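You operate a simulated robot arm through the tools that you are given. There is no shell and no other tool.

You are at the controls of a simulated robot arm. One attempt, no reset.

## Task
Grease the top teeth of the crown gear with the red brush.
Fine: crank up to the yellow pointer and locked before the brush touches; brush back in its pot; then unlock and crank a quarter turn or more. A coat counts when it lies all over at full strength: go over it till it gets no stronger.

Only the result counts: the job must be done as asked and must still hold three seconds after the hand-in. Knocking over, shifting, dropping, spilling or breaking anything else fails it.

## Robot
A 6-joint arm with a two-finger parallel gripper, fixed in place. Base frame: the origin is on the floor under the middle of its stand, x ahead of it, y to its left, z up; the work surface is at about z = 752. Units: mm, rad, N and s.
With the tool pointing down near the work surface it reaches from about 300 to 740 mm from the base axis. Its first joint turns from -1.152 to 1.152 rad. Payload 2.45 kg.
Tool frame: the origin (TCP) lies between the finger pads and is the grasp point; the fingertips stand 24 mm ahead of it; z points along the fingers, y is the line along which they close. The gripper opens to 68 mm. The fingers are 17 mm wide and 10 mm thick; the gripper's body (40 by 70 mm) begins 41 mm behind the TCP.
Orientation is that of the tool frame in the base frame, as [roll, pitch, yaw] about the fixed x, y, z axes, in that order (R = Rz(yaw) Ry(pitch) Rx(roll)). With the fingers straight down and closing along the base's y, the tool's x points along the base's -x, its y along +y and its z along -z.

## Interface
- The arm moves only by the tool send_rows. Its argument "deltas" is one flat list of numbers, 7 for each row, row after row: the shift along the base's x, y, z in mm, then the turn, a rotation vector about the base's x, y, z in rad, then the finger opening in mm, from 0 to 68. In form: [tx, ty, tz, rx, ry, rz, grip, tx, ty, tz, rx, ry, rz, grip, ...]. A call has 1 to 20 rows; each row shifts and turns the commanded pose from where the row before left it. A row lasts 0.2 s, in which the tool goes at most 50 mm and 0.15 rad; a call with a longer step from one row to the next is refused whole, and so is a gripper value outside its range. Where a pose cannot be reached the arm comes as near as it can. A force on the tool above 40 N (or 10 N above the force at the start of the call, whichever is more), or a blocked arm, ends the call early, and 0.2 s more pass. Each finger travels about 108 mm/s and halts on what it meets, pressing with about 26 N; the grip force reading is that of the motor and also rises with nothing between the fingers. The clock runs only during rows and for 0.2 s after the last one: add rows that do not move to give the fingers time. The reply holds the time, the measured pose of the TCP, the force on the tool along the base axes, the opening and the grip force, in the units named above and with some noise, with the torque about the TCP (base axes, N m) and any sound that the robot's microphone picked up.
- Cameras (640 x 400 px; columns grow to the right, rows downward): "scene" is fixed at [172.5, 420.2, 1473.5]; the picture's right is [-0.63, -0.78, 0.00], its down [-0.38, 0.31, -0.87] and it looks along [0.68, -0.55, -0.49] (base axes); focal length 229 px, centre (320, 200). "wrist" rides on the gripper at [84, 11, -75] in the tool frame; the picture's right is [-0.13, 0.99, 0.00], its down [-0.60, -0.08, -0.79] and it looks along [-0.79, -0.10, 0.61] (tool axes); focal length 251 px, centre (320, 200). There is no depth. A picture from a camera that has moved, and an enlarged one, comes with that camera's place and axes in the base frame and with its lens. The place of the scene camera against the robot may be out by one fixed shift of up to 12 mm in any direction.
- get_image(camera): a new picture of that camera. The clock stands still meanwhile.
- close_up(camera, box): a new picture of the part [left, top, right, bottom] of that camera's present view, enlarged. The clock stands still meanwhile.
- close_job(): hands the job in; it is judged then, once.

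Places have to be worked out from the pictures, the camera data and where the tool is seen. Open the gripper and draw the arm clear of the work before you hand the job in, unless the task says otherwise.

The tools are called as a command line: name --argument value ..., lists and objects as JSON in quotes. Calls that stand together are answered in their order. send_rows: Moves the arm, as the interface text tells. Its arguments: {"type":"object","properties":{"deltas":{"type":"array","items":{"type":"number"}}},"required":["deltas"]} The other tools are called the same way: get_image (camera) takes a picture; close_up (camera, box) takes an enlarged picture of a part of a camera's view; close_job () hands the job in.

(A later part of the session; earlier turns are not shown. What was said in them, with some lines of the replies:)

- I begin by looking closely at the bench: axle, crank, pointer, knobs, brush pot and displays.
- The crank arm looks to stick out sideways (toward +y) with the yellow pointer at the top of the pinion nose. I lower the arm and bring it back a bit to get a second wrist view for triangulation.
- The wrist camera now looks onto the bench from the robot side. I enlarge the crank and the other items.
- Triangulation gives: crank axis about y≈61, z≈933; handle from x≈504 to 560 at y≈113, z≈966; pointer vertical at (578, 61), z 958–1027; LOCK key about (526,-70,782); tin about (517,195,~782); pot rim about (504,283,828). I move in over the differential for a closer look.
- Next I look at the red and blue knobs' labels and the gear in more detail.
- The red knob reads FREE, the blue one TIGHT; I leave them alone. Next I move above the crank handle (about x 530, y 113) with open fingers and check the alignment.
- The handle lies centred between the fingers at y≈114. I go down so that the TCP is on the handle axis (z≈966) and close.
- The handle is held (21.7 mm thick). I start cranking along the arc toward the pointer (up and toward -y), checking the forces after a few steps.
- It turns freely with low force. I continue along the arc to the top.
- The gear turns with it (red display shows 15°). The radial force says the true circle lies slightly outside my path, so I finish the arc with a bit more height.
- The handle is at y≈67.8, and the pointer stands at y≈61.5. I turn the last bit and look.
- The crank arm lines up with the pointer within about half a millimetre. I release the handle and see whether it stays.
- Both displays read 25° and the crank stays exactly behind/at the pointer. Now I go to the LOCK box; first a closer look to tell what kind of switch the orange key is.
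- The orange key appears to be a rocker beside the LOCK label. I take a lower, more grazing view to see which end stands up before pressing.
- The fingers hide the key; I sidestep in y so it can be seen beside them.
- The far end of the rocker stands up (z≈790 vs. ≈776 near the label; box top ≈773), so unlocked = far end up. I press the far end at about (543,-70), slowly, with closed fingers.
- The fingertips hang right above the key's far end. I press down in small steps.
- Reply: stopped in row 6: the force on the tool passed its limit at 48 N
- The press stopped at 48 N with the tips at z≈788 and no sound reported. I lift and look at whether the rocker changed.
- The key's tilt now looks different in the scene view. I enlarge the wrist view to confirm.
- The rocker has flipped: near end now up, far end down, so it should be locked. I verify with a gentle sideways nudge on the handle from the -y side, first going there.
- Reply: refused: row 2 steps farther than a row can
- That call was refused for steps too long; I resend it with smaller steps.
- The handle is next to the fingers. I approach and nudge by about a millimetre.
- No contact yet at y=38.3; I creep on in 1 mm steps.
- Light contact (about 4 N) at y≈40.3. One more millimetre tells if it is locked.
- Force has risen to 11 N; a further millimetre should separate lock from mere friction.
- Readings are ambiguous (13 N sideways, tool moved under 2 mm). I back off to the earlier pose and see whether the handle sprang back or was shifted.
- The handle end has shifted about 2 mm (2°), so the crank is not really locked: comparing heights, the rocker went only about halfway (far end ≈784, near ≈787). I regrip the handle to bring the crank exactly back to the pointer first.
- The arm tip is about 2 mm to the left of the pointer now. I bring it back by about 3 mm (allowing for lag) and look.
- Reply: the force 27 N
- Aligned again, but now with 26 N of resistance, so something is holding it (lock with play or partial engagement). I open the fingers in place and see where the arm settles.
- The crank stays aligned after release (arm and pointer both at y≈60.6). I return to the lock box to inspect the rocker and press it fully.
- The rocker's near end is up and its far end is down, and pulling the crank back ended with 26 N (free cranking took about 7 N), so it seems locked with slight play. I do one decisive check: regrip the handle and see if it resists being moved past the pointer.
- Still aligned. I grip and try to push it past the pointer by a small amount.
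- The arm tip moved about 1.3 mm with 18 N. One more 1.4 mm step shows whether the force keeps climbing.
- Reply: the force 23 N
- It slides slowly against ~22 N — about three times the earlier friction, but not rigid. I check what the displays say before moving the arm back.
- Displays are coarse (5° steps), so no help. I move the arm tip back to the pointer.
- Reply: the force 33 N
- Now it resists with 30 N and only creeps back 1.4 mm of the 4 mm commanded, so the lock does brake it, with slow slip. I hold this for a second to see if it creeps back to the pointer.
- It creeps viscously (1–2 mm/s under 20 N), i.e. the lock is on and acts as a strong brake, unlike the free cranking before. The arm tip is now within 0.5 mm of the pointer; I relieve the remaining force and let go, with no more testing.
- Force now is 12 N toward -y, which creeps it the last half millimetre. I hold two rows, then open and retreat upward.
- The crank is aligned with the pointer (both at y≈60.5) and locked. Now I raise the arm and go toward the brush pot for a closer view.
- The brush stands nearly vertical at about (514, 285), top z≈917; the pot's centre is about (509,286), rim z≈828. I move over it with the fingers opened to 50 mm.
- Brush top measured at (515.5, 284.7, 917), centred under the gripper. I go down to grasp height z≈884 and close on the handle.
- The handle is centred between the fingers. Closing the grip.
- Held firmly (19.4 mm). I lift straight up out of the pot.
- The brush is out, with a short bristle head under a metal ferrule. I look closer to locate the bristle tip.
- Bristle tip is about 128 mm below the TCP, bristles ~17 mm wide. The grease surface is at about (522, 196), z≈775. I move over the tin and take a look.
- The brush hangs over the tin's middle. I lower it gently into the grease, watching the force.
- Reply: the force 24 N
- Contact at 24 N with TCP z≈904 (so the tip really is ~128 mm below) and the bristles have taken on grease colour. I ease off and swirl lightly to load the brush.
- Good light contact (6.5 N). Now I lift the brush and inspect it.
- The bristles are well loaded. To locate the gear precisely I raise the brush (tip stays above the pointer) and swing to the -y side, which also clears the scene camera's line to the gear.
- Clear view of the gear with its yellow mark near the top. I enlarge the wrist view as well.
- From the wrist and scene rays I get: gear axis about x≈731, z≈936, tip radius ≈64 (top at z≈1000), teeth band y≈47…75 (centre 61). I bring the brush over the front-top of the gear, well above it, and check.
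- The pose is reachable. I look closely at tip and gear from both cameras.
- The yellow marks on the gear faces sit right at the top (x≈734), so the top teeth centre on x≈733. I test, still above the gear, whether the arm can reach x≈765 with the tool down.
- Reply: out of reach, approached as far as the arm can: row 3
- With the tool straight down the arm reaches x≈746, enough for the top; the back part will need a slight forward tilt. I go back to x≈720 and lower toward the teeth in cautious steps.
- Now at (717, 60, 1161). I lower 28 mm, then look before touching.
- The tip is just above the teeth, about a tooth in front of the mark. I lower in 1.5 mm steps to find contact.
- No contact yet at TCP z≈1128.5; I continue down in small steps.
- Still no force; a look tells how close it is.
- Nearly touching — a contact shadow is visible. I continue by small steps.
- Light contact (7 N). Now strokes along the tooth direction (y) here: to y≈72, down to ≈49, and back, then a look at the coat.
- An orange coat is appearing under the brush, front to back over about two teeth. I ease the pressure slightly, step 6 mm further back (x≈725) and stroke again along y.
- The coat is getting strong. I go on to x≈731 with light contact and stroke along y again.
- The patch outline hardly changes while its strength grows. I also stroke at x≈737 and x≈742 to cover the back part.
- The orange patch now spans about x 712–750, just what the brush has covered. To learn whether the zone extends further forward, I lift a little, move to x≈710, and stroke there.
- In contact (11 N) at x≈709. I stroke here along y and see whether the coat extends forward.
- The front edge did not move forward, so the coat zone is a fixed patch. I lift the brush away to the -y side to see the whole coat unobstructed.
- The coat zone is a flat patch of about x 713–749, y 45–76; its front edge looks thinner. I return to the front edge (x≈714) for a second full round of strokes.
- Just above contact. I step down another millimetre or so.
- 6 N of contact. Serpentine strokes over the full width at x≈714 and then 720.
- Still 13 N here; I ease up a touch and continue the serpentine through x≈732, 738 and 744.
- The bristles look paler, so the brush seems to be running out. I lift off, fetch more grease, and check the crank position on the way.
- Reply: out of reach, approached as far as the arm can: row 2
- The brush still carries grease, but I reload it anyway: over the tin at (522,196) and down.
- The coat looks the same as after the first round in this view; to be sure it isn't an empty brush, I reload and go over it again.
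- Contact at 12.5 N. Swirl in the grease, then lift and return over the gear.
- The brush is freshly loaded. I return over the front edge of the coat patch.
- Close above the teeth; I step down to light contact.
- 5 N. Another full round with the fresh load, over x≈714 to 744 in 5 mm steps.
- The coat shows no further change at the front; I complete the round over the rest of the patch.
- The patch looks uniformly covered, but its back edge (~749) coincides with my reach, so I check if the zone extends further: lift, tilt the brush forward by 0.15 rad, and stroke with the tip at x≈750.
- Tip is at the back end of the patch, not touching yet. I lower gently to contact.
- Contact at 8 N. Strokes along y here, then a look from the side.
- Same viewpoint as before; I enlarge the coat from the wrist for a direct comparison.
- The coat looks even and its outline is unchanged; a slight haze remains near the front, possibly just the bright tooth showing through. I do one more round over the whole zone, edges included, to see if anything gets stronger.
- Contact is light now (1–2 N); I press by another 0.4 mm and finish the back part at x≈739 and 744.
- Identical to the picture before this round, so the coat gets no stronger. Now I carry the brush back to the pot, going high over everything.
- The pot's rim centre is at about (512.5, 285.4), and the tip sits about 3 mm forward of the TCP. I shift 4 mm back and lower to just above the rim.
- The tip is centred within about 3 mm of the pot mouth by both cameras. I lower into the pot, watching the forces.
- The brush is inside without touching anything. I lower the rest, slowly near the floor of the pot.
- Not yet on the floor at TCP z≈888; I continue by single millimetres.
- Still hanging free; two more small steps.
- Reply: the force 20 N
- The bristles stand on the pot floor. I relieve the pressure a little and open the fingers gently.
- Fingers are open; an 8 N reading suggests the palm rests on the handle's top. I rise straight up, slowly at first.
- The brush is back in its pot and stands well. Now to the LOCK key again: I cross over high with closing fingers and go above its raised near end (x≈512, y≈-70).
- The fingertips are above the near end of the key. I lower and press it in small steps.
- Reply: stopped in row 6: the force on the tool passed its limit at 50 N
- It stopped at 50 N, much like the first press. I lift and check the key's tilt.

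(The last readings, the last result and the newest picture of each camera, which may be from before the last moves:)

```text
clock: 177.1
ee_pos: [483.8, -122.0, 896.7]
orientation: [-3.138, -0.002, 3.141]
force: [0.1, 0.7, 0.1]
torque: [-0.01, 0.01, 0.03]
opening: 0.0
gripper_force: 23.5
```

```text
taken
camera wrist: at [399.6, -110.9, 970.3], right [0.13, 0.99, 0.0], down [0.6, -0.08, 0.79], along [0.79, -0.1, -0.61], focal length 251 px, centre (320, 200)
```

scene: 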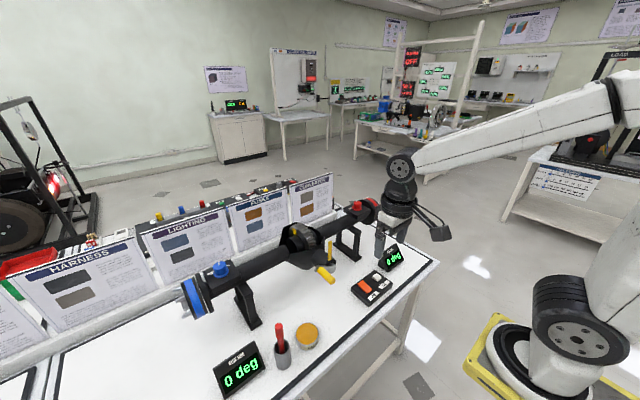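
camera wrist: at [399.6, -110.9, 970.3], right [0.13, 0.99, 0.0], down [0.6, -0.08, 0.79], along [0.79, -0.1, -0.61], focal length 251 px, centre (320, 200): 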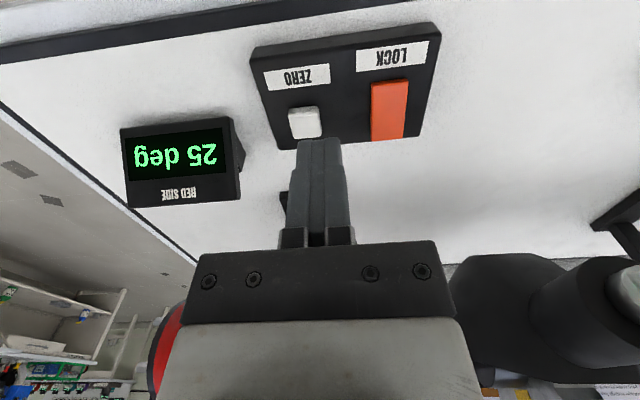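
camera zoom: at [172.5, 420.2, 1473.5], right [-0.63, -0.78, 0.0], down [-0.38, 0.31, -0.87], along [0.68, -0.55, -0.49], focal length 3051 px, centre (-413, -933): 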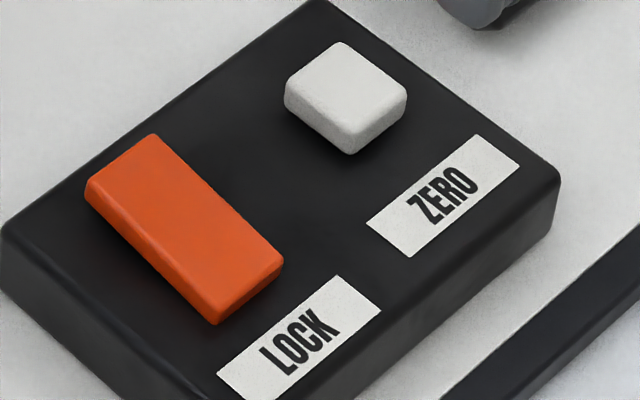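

The rocker is back in its original (unlocked) tilt: far end up, near end down. I return to the crank handle with open fingers.

send_rows --deltas '[0, 0, 45, 0, 0, 0, 0, 0, 10, 45, 0, 0, 0, 20, 5, 30, 35, 0, 0, 0, 40, 8, 35, 30, 0, 0, 0, 60, 8, 40, 10, 0, 0, 0, 60, 10, 40, 0, 0, 0, 0, 60, 10, 28, 0, 0, 0, 0, 60, 0, 0, 0, 0, 0, 0, 60, 0, 0, -30, 0, 0, 0, 60, 0, 0, -31, 0, 0, 0, 60, 0, 0, 0, 0, 0, 0, 60]'

get_image --camera "wrist"

close_up --camera "wrist" --box '[260, 100, 400, 250]'

```text
clock: 179.5
ee_pos: [523.9, 61.6, 999.3]
orientation: [-3.139, 0.0, -3.14]
force: [-0.6, -1.1, -0.7]
torque: [0.03, 0.0, -0.01]
opening: 59.7
gripper_force: 0.0
```

```text
taken
camera wrist: at [440.8, 72.6, 1074.2], right [0.13, 0.99, 0.0], down [0.6, -0.08, 0.79], along [0.79, -0.1, -0.61], focal length 251 px, centre (320, 200)
```

wrist: 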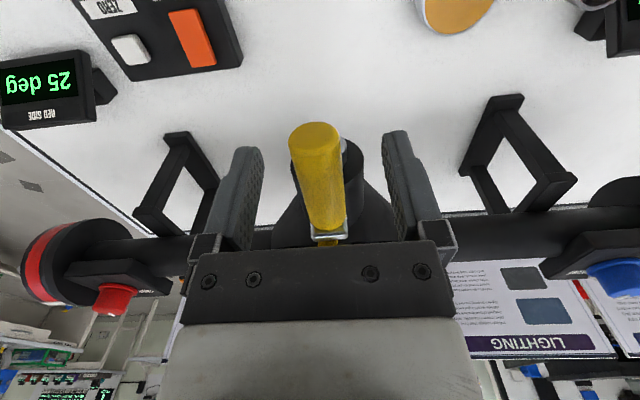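

```text
2.67 times, centred on (330, 175) of wrist
camera zoom: at [440.8, 72.6, 1074.2], right [0.13, 0.99, 0.0], down [0.6, -0.08, 0.79], along [0.79, -0.1, -0.61], focal length 670 px, centre (293, 267)
```

zoom: 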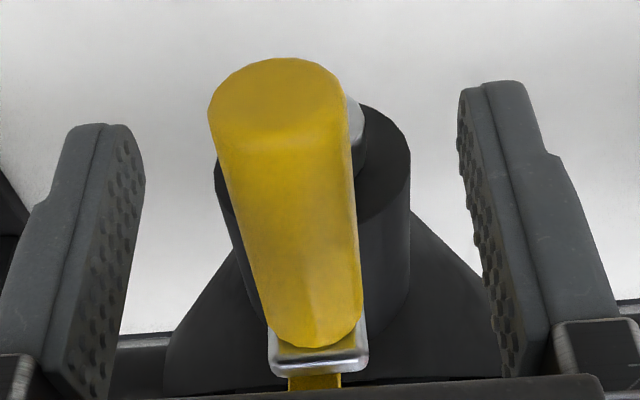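

Still exactly at the pointer after brushing. I grip the handle and start cranking onward (clockwise, toward -y) along the arc.

send_rows --deltas '[0, -0.5, 0, 0, 0, 0, 35, 0, 0, 0, 0, 0, 0, 20, 0, 0, 0, 0, 0, 0, 10, 0, 0, 0, 0, 0, 0, 10, 0, 0, 0, 0, 0, 0, 10]'

send_rows --deltas '[0, -6.58, -0.35, 0, 0, 0, 10, 0, -6.51, -1.03, 0, 0, 0, 10, 0, -6.37, -1.7, 0, 0, 0, 10, 0, -6.16, -2.37, 0, 0, 0, 10, 0, 0, 0, 0, 0, 0, 10]'

get_image --camera "wrist"

```text
clock: 180.7
ee_pos: [523.8, 62.1, 1000.3]
orientation: [-3.139, -0.002, -3.14]
force: [0.9, 2.3, -3.6]
torque: [0.03, -0.09, 0.05]
opening: 21.3
gripper_force: 37.6
```

```text
clock: 181.9
ee_pos: [523.9, 36.1, 995.1]
orientation: [-3.14, 0.001, 3.141]
force: [-3.4, 5.8, 4.0]
torque: [0.36, 0.11, 0.0]
opening: 21.4
gripper_force: 38.8
```

```text
taken
camera wrist: at [441.4, 46.6, 1069.3], right [0.13, 0.99, 0.0], down [0.6, -0.08, 0.79], along [0.79, -0.1, -0.61], focal length 251 px, centre (320, 200)
```

wrist: 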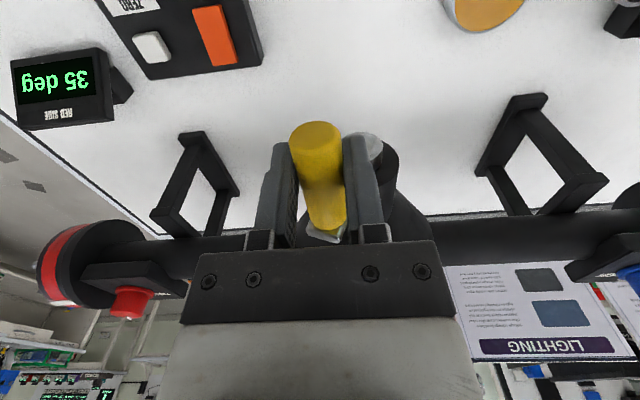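

It turns freely again (6 N, red display 35°), which also confirms the lock had been real. I continue the arc.

send_rows --deltas '[0, -5.88, -2.99, 0, 0, 0, 10, 0, -5.53, -3.59, 0, 0, 0, 10, 0, -5.12, -4.15, 0, 0, 0, 10, 0, -4.66, -4.66, 0, 0, 0, 10, 0, -4.15, -5.12, 0, 0, 0, 10, 0, -3.59, -5.53, 0, 0, 0, 10, 0, 0, 0, 0, 0, 0, 10]'

get_image --camera "wrist"

```text
clock: 183.5
ee_pos: [525.2, 7.4, 970.0]
orientation: [-3.141, 0.0, -3.14]
force: [3.2, 8.4, 1.5]
torque: [0.33, 0.22, 0.02]
opening: 21.3
gripper_force: 38.6
```

```text
taken
camera wrist: at [441.6, 18.1, 1043.3], right [0.13, 0.99, 0.0], down [0.6, -0.08, 0.79], along [0.79, -0.1, -0.61], focal length 251 px, centre (320, 200)
```

wrist: 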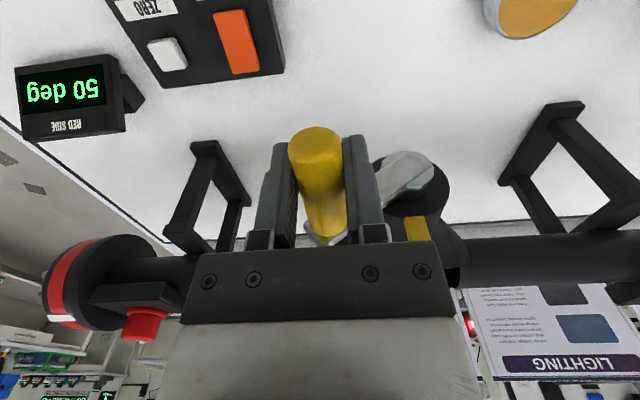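

60° done (display 50°). I go on to about 114° past the pointer.

send_rows --deltas '[0, -2.99, -5.88, 0, 0, 0, 10, 0, -2.37, -6.16, 0, 0, 0, 10, 0, -1.7, -6.37, 0, 0, 0, 10, 0, -1.03, -6.51, 0, 0, 0, 10, 0, -0.35, -6.58, 0, 0, 0, 10, 0, 0, 0, 0, 0, 0, 10]'

get_image --camera "wrist"

close_up --camera "scene" --box '[300, 215, 400, 300]'

```text
clock: 184.9
ee_pos: [524.4, -3.6, 938.1]
orientation: [-3.141, -0.001, 3.139]
force: [2.2, -36.9, 8.7]
torque: [0.08, 0.04, 0.05]
opening: 21.5
gripper_force: 38.6
```

```text
taken
camera wrist: at [441.5, 6.8, 1011.7], right [0.13, 0.99, 0.0], down [0.6, -0.08, 0.79], along [0.79, -0.11, -0.61], focal length 251 px, centre (320, 200)
```

wrist: 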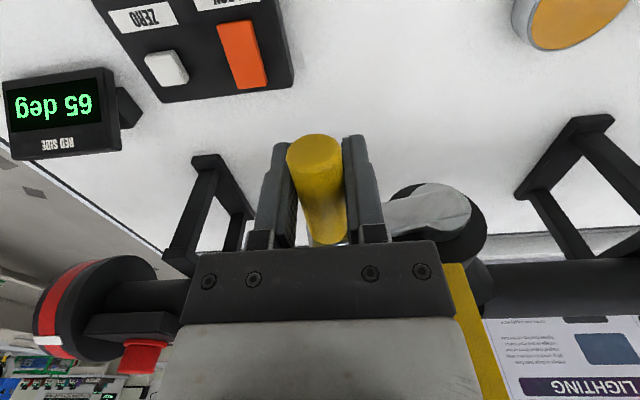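

```text
4.71 times, centred on (350, 258) of scene
camera zoom: at [172.4, 419.2, 1473.8], right [-0.63, -0.78, 0.0], down [-0.38, 0.31, -0.87], along [0.68, -0.55, -0.49], focal length 1077 px, centre (179, -71)
```

zoom: 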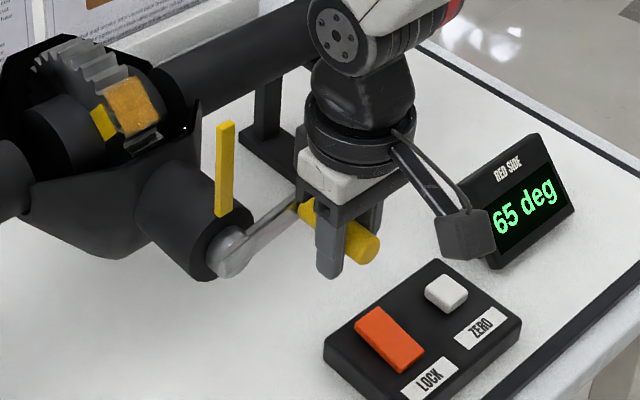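

Nearly 90° past the pointer; the sideways force shows the true circle is a few mm further to -y, so I shift the path by 3 mm and continue about 25–30° more.

send_rows --deltas '[0, -3, -2, 0, 0, 0, 10, 0, 0, -6.6, 0, 0, 0, 10, 0, 0.7, -6.7, 0, 0, 0, 10, 0, 1.6, -6.6, 0, 0, 0, 10, 0, 2.4, -6.4, 0, 0, 0, 10, 0, 3, -6.1, 0, 0, 0, 10, 0, 0, 0, 0, 0, 0, 10]'

get_image --camera "wrist"

close_up --camera "scene" --box '[300, 215, 400, 300]'

```text
clock: 186.5
ee_pos: [524.1, 2.7, 902.2]
orientation: [3.141, -0.002, 3.141]
force: [7.3, -27.3, -8.1]
torque: [0.26, -0.13, 0.15]
opening: 31.9
gripper_force: 13.3
```

```text
taken
camera wrist: at [441.5, 13.1, 976.9], right [0.13, 0.99, 0.0], down [0.61, -0.08, 0.79], along [0.79, -0.1, -0.61], focal length 251 px, centre (320, 200)
```

wrist: 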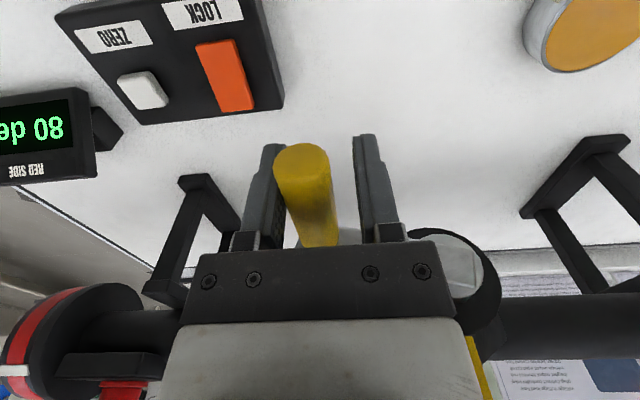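

```text
4.71 times, centred on (350, 258) of scene
camera zoom: at [172.8, 419.5, 1473.7], right [-0.63, -0.78, 0.0], down [-0.38, 0.31, -0.87], along [0.68, -0.55, -0.49], focal length 1077 px, centre (179, -71)
```

zoom: 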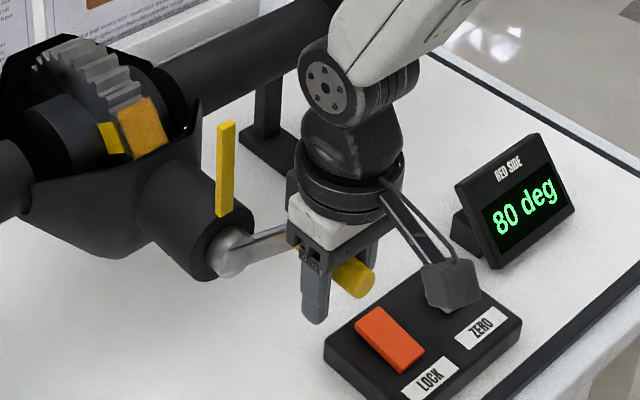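

The crank is now about 112° past the pointer (red display 80°), well over a quarter turn; the handle merely sits off-centre against one finger. I relieve the side force and open the fingers.

send_rows --deltas '[0, -2.5, 0, 0, 0, 0, 10, 0, -2, 0, 0, 0, 0, 32, 0, 0, 0, 0, 0, 0, 45, 0, 0, 0, 0, 0, 0, 60, 0, 0, 0, 0, 0, 0, 66, 0, 0, 0, 0, 0, 0, 66]'

get_image --camera "wrist"

```text
clock: 187.9
ee_pos: [524.8, -0.8, 902.3]
orientation: [-3.139, 0.001, 3.141]
force: [-0.2, -0.1, 0.0]
torque: [-0.02, -0.01, 0.0]
opening: 65.9
gripper_force: 0.1
```

```text
taken
camera wrist: at [441.2, 9.5, 977.4], right [0.13, 0.99, 0.0], down [0.6, -0.08, 0.79], along [0.79, -0.1, -0.61], focal length 251 px, centre (320, 200)
```

wrist: 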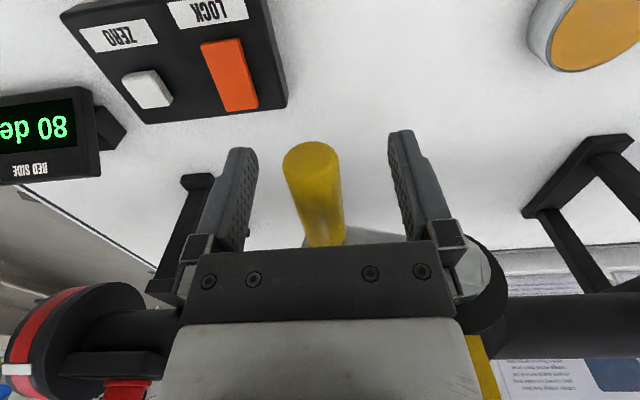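

The handle is free between the open fingers with no force. I rise straight up and withdraw.

send_rows --deltas '[0, 0, 10, 0, 0, 0, 66, 0, 0, 20, 0, 0, 0, 66, 0, 0, 30, 0, 0, 0, 66, 0, 0, 40, 0, 0, 0, 66, -10, 0, 45, 0, 0, 0, 66, -30, 0, 35, 0, 0, 0, 66, -30, 0, 20, 0, 0, 0, 66, -30, 0, 0, 0, 0, 0, 66, 0, 0, 0, 0, 0, 0, 66]'

get_image --camera "wrist"

get_image --camera "scene"

close_up --camera "scene" --box '[280, 205, 370, 290]'

```text
clock: 189.9
ee_pos: [423.6, -1.5, 1102.2]
orientation: [-3.14, -0.002, -3.14]
force: [-0.9, -0.8, -0.8]
torque: [0.01, -0.05, 0.01]
opening: 66.1
gripper_force: 0.1
```

```text
taken
camera wrist: at [340.9, 9.1, 1177.2], right [0.13, 0.99, 0.0], down [0.6, -0.08, 0.79], along [0.79, -0.1, -0.61], focal length 251 px, centre (320, 200)
```

wrist: 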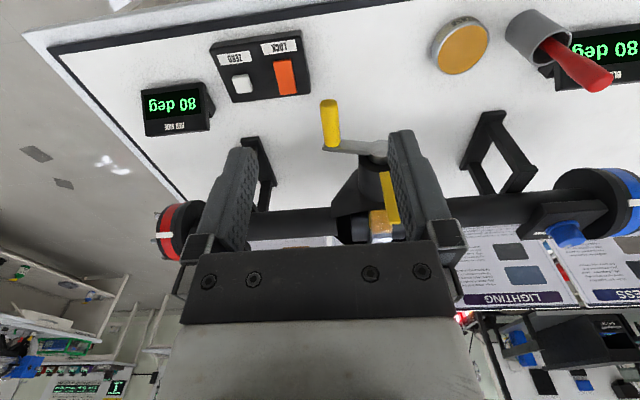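

```text
taken
```

scene: 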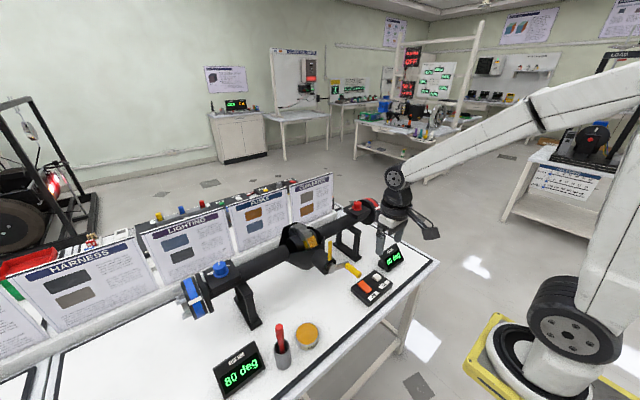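

```text
4.71 times, centred on (325, 248) of scene
camera zoom: at [172.4, 420.2, 1473.5], right [-0.63, -0.78, 0.0], down [-0.38, 0.31, -0.87], along [0.68, -0.55, -0.49], focal length 1077 px, centre (296, -24)
```

zoom: 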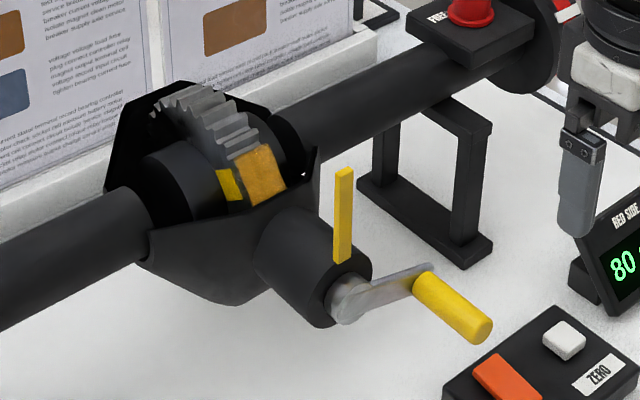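

Both displays read 80°, the handle sits about 107° past the pointer. I take close looks at the coat, the brush pot and the key for a final check.

close_up --camera "scene" --box '[315, 228, 347, 254]'

close_up --camera "wrist" --box '[320, 130, 420, 250]'

close_up --camera "scene" --box '[200, 300, 340, 400]'

close_up --camera "scene" --box '[345, 255, 405, 310]'

```text
15.38 times, centred on (331, 241) of scene
camera zoom: at [172.4, 420.2, 1473.5], right [-0.63, -0.78, 0.0], down [-0.38, 0.31, -0.87], along [0.68, -0.55, -0.49], focal length 3520 px, centre (151, -431)
```

zoom: 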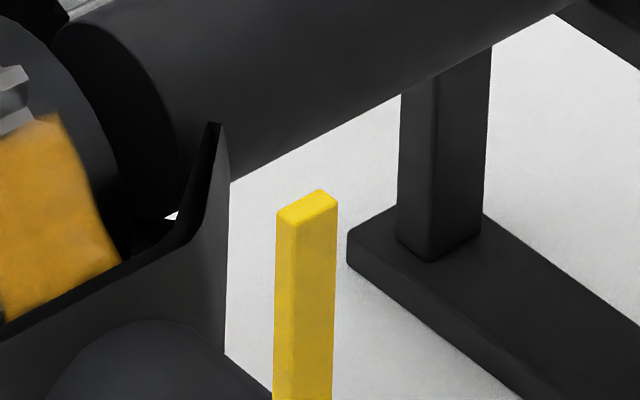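

```text
3.33 times, centred on (370, 190) of wrist
camera zoom: at [340.9, 9.1, 1177.2], right [0.13, 0.99, 0.0], down [0.6, -0.08, 0.79], along [0.79, -0.1, -0.61], focal length 838 px, centre (153, 233)
```

zoom: 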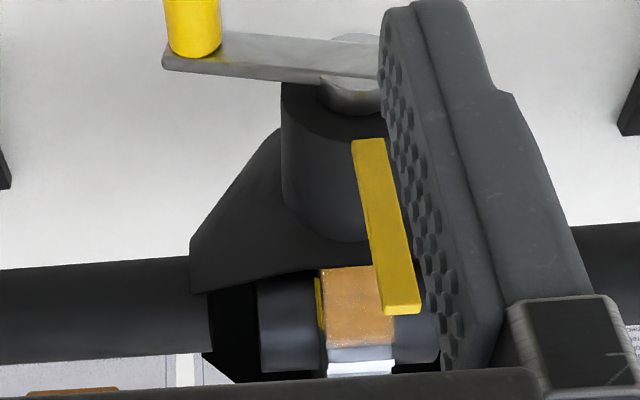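

```text
4.00 times, centred on (270, 350) of scene
camera zoom: at [172.4, 420.2, 1473.5], right [-0.63, -0.78, 0.0], down [-0.38, 0.31, -0.87], along [0.68, -0.55, -0.49], focal length 915 px, centre (520, -400)
```

zoom: 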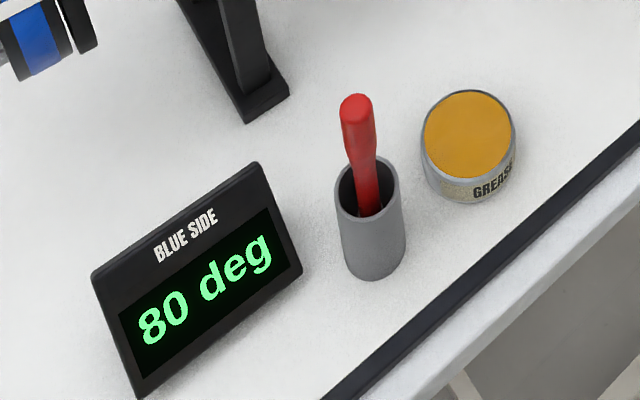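

```text
7.27 times, centred on (375, 282) of scene
camera zoom: at [172.4, 420.2, 1473.5], right [-0.63, -0.78, 0.0], down [-0.38, 0.31, -0.87], along [0.68, -0.55, -0.49], focal length 1664 px, centre (-80, -400)
```

zoom: 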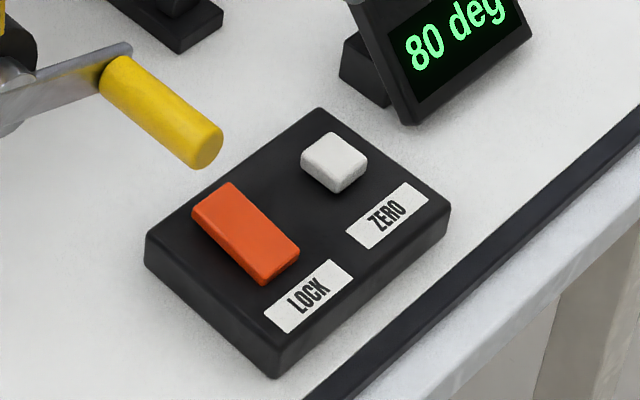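

Everything stands where it should. One last close look at the turned coat patch itself.

close_up --camera "scene" --box '[300, 220, 330, 246]'

```text
15.38 times, centred on (315, 233) of scene
camera zoom: at [172.4, 420.2, 1473.5], right [-0.63, -0.78, 0.0], down [-0.38, 0.31, -0.87], along [0.68, -0.55, -0.49], focal length 3520 px, centre (397, -308)
```

zoom: 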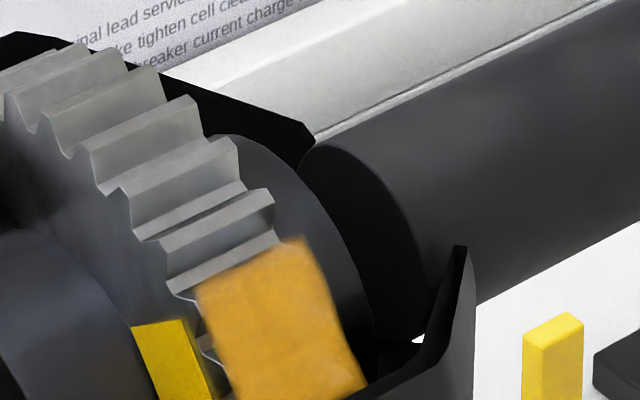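

The coat is even and opaque all over. I draw the arm further up and back, gripper open, then hand in.

send_rows --deltas '[0, 0, 40, 0, 0, 0, 66, 0, 0, 40, 0, 0, 0, 66, 0, 0, 40, 0, 0, 0, 66, 0, 0, 0, 0, 0, 0, 66, 0, 0, 0, 0, 0, 0, 66]'

get_image --camera "scene"

```text
clock: 191.1
ee_pos: [423.6, 0.4, 1223.8]
orientation: [-3.139, -0.002, -3.141]
force: [-0.1, -0.3, 0.3]
torque: [-0.02, 0.01, 0.03]
opening: 65.9
gripper_force: 0.1
```

```text
taken
```

scene: 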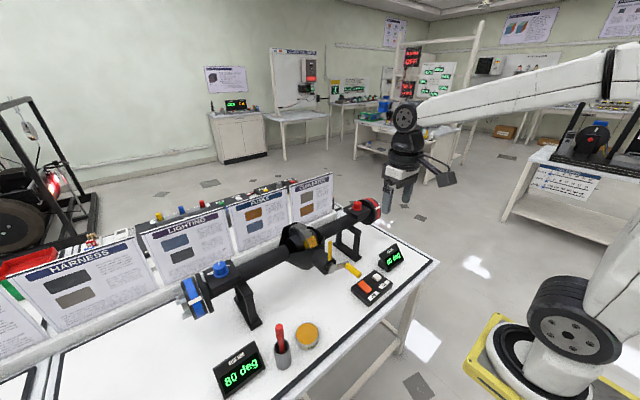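

The picture shows everything in place: coat on the teeth, brush in its pot, crank unlocked and turned past a quarter, arm clear and open. I hand the job in.

close_job

```text
The job is handed in.
```

I greased the top teeth of the crown gear with the red brush and handed the job in. I haven't seen the judge's verdict.

- **Crank and lock:** I brought the crank arm level with the yellow pointer, within about half a millimetre, then pressed LOCK. The lock only brakes: test pushes of about 15–30 N made the crank creep 2–3 mm each way. I set it back on the pointer before the brush touched, and it was still there after brushing.
- **Coat:** I went over the patch in several rounds, reloading the brush once. The last round changed nothing, and in close-ups the coat looks even and opaque.
- **Brush:** It is standing in its pot, and the pot hasn't moved.
- **Final turn:** I unlocked the crank and turned it about 107° past the pointer. Both displays now read 80°.

Nothing was knocked over, dropped or spilled. I finished with the gripper open and the arm clear of the bench.
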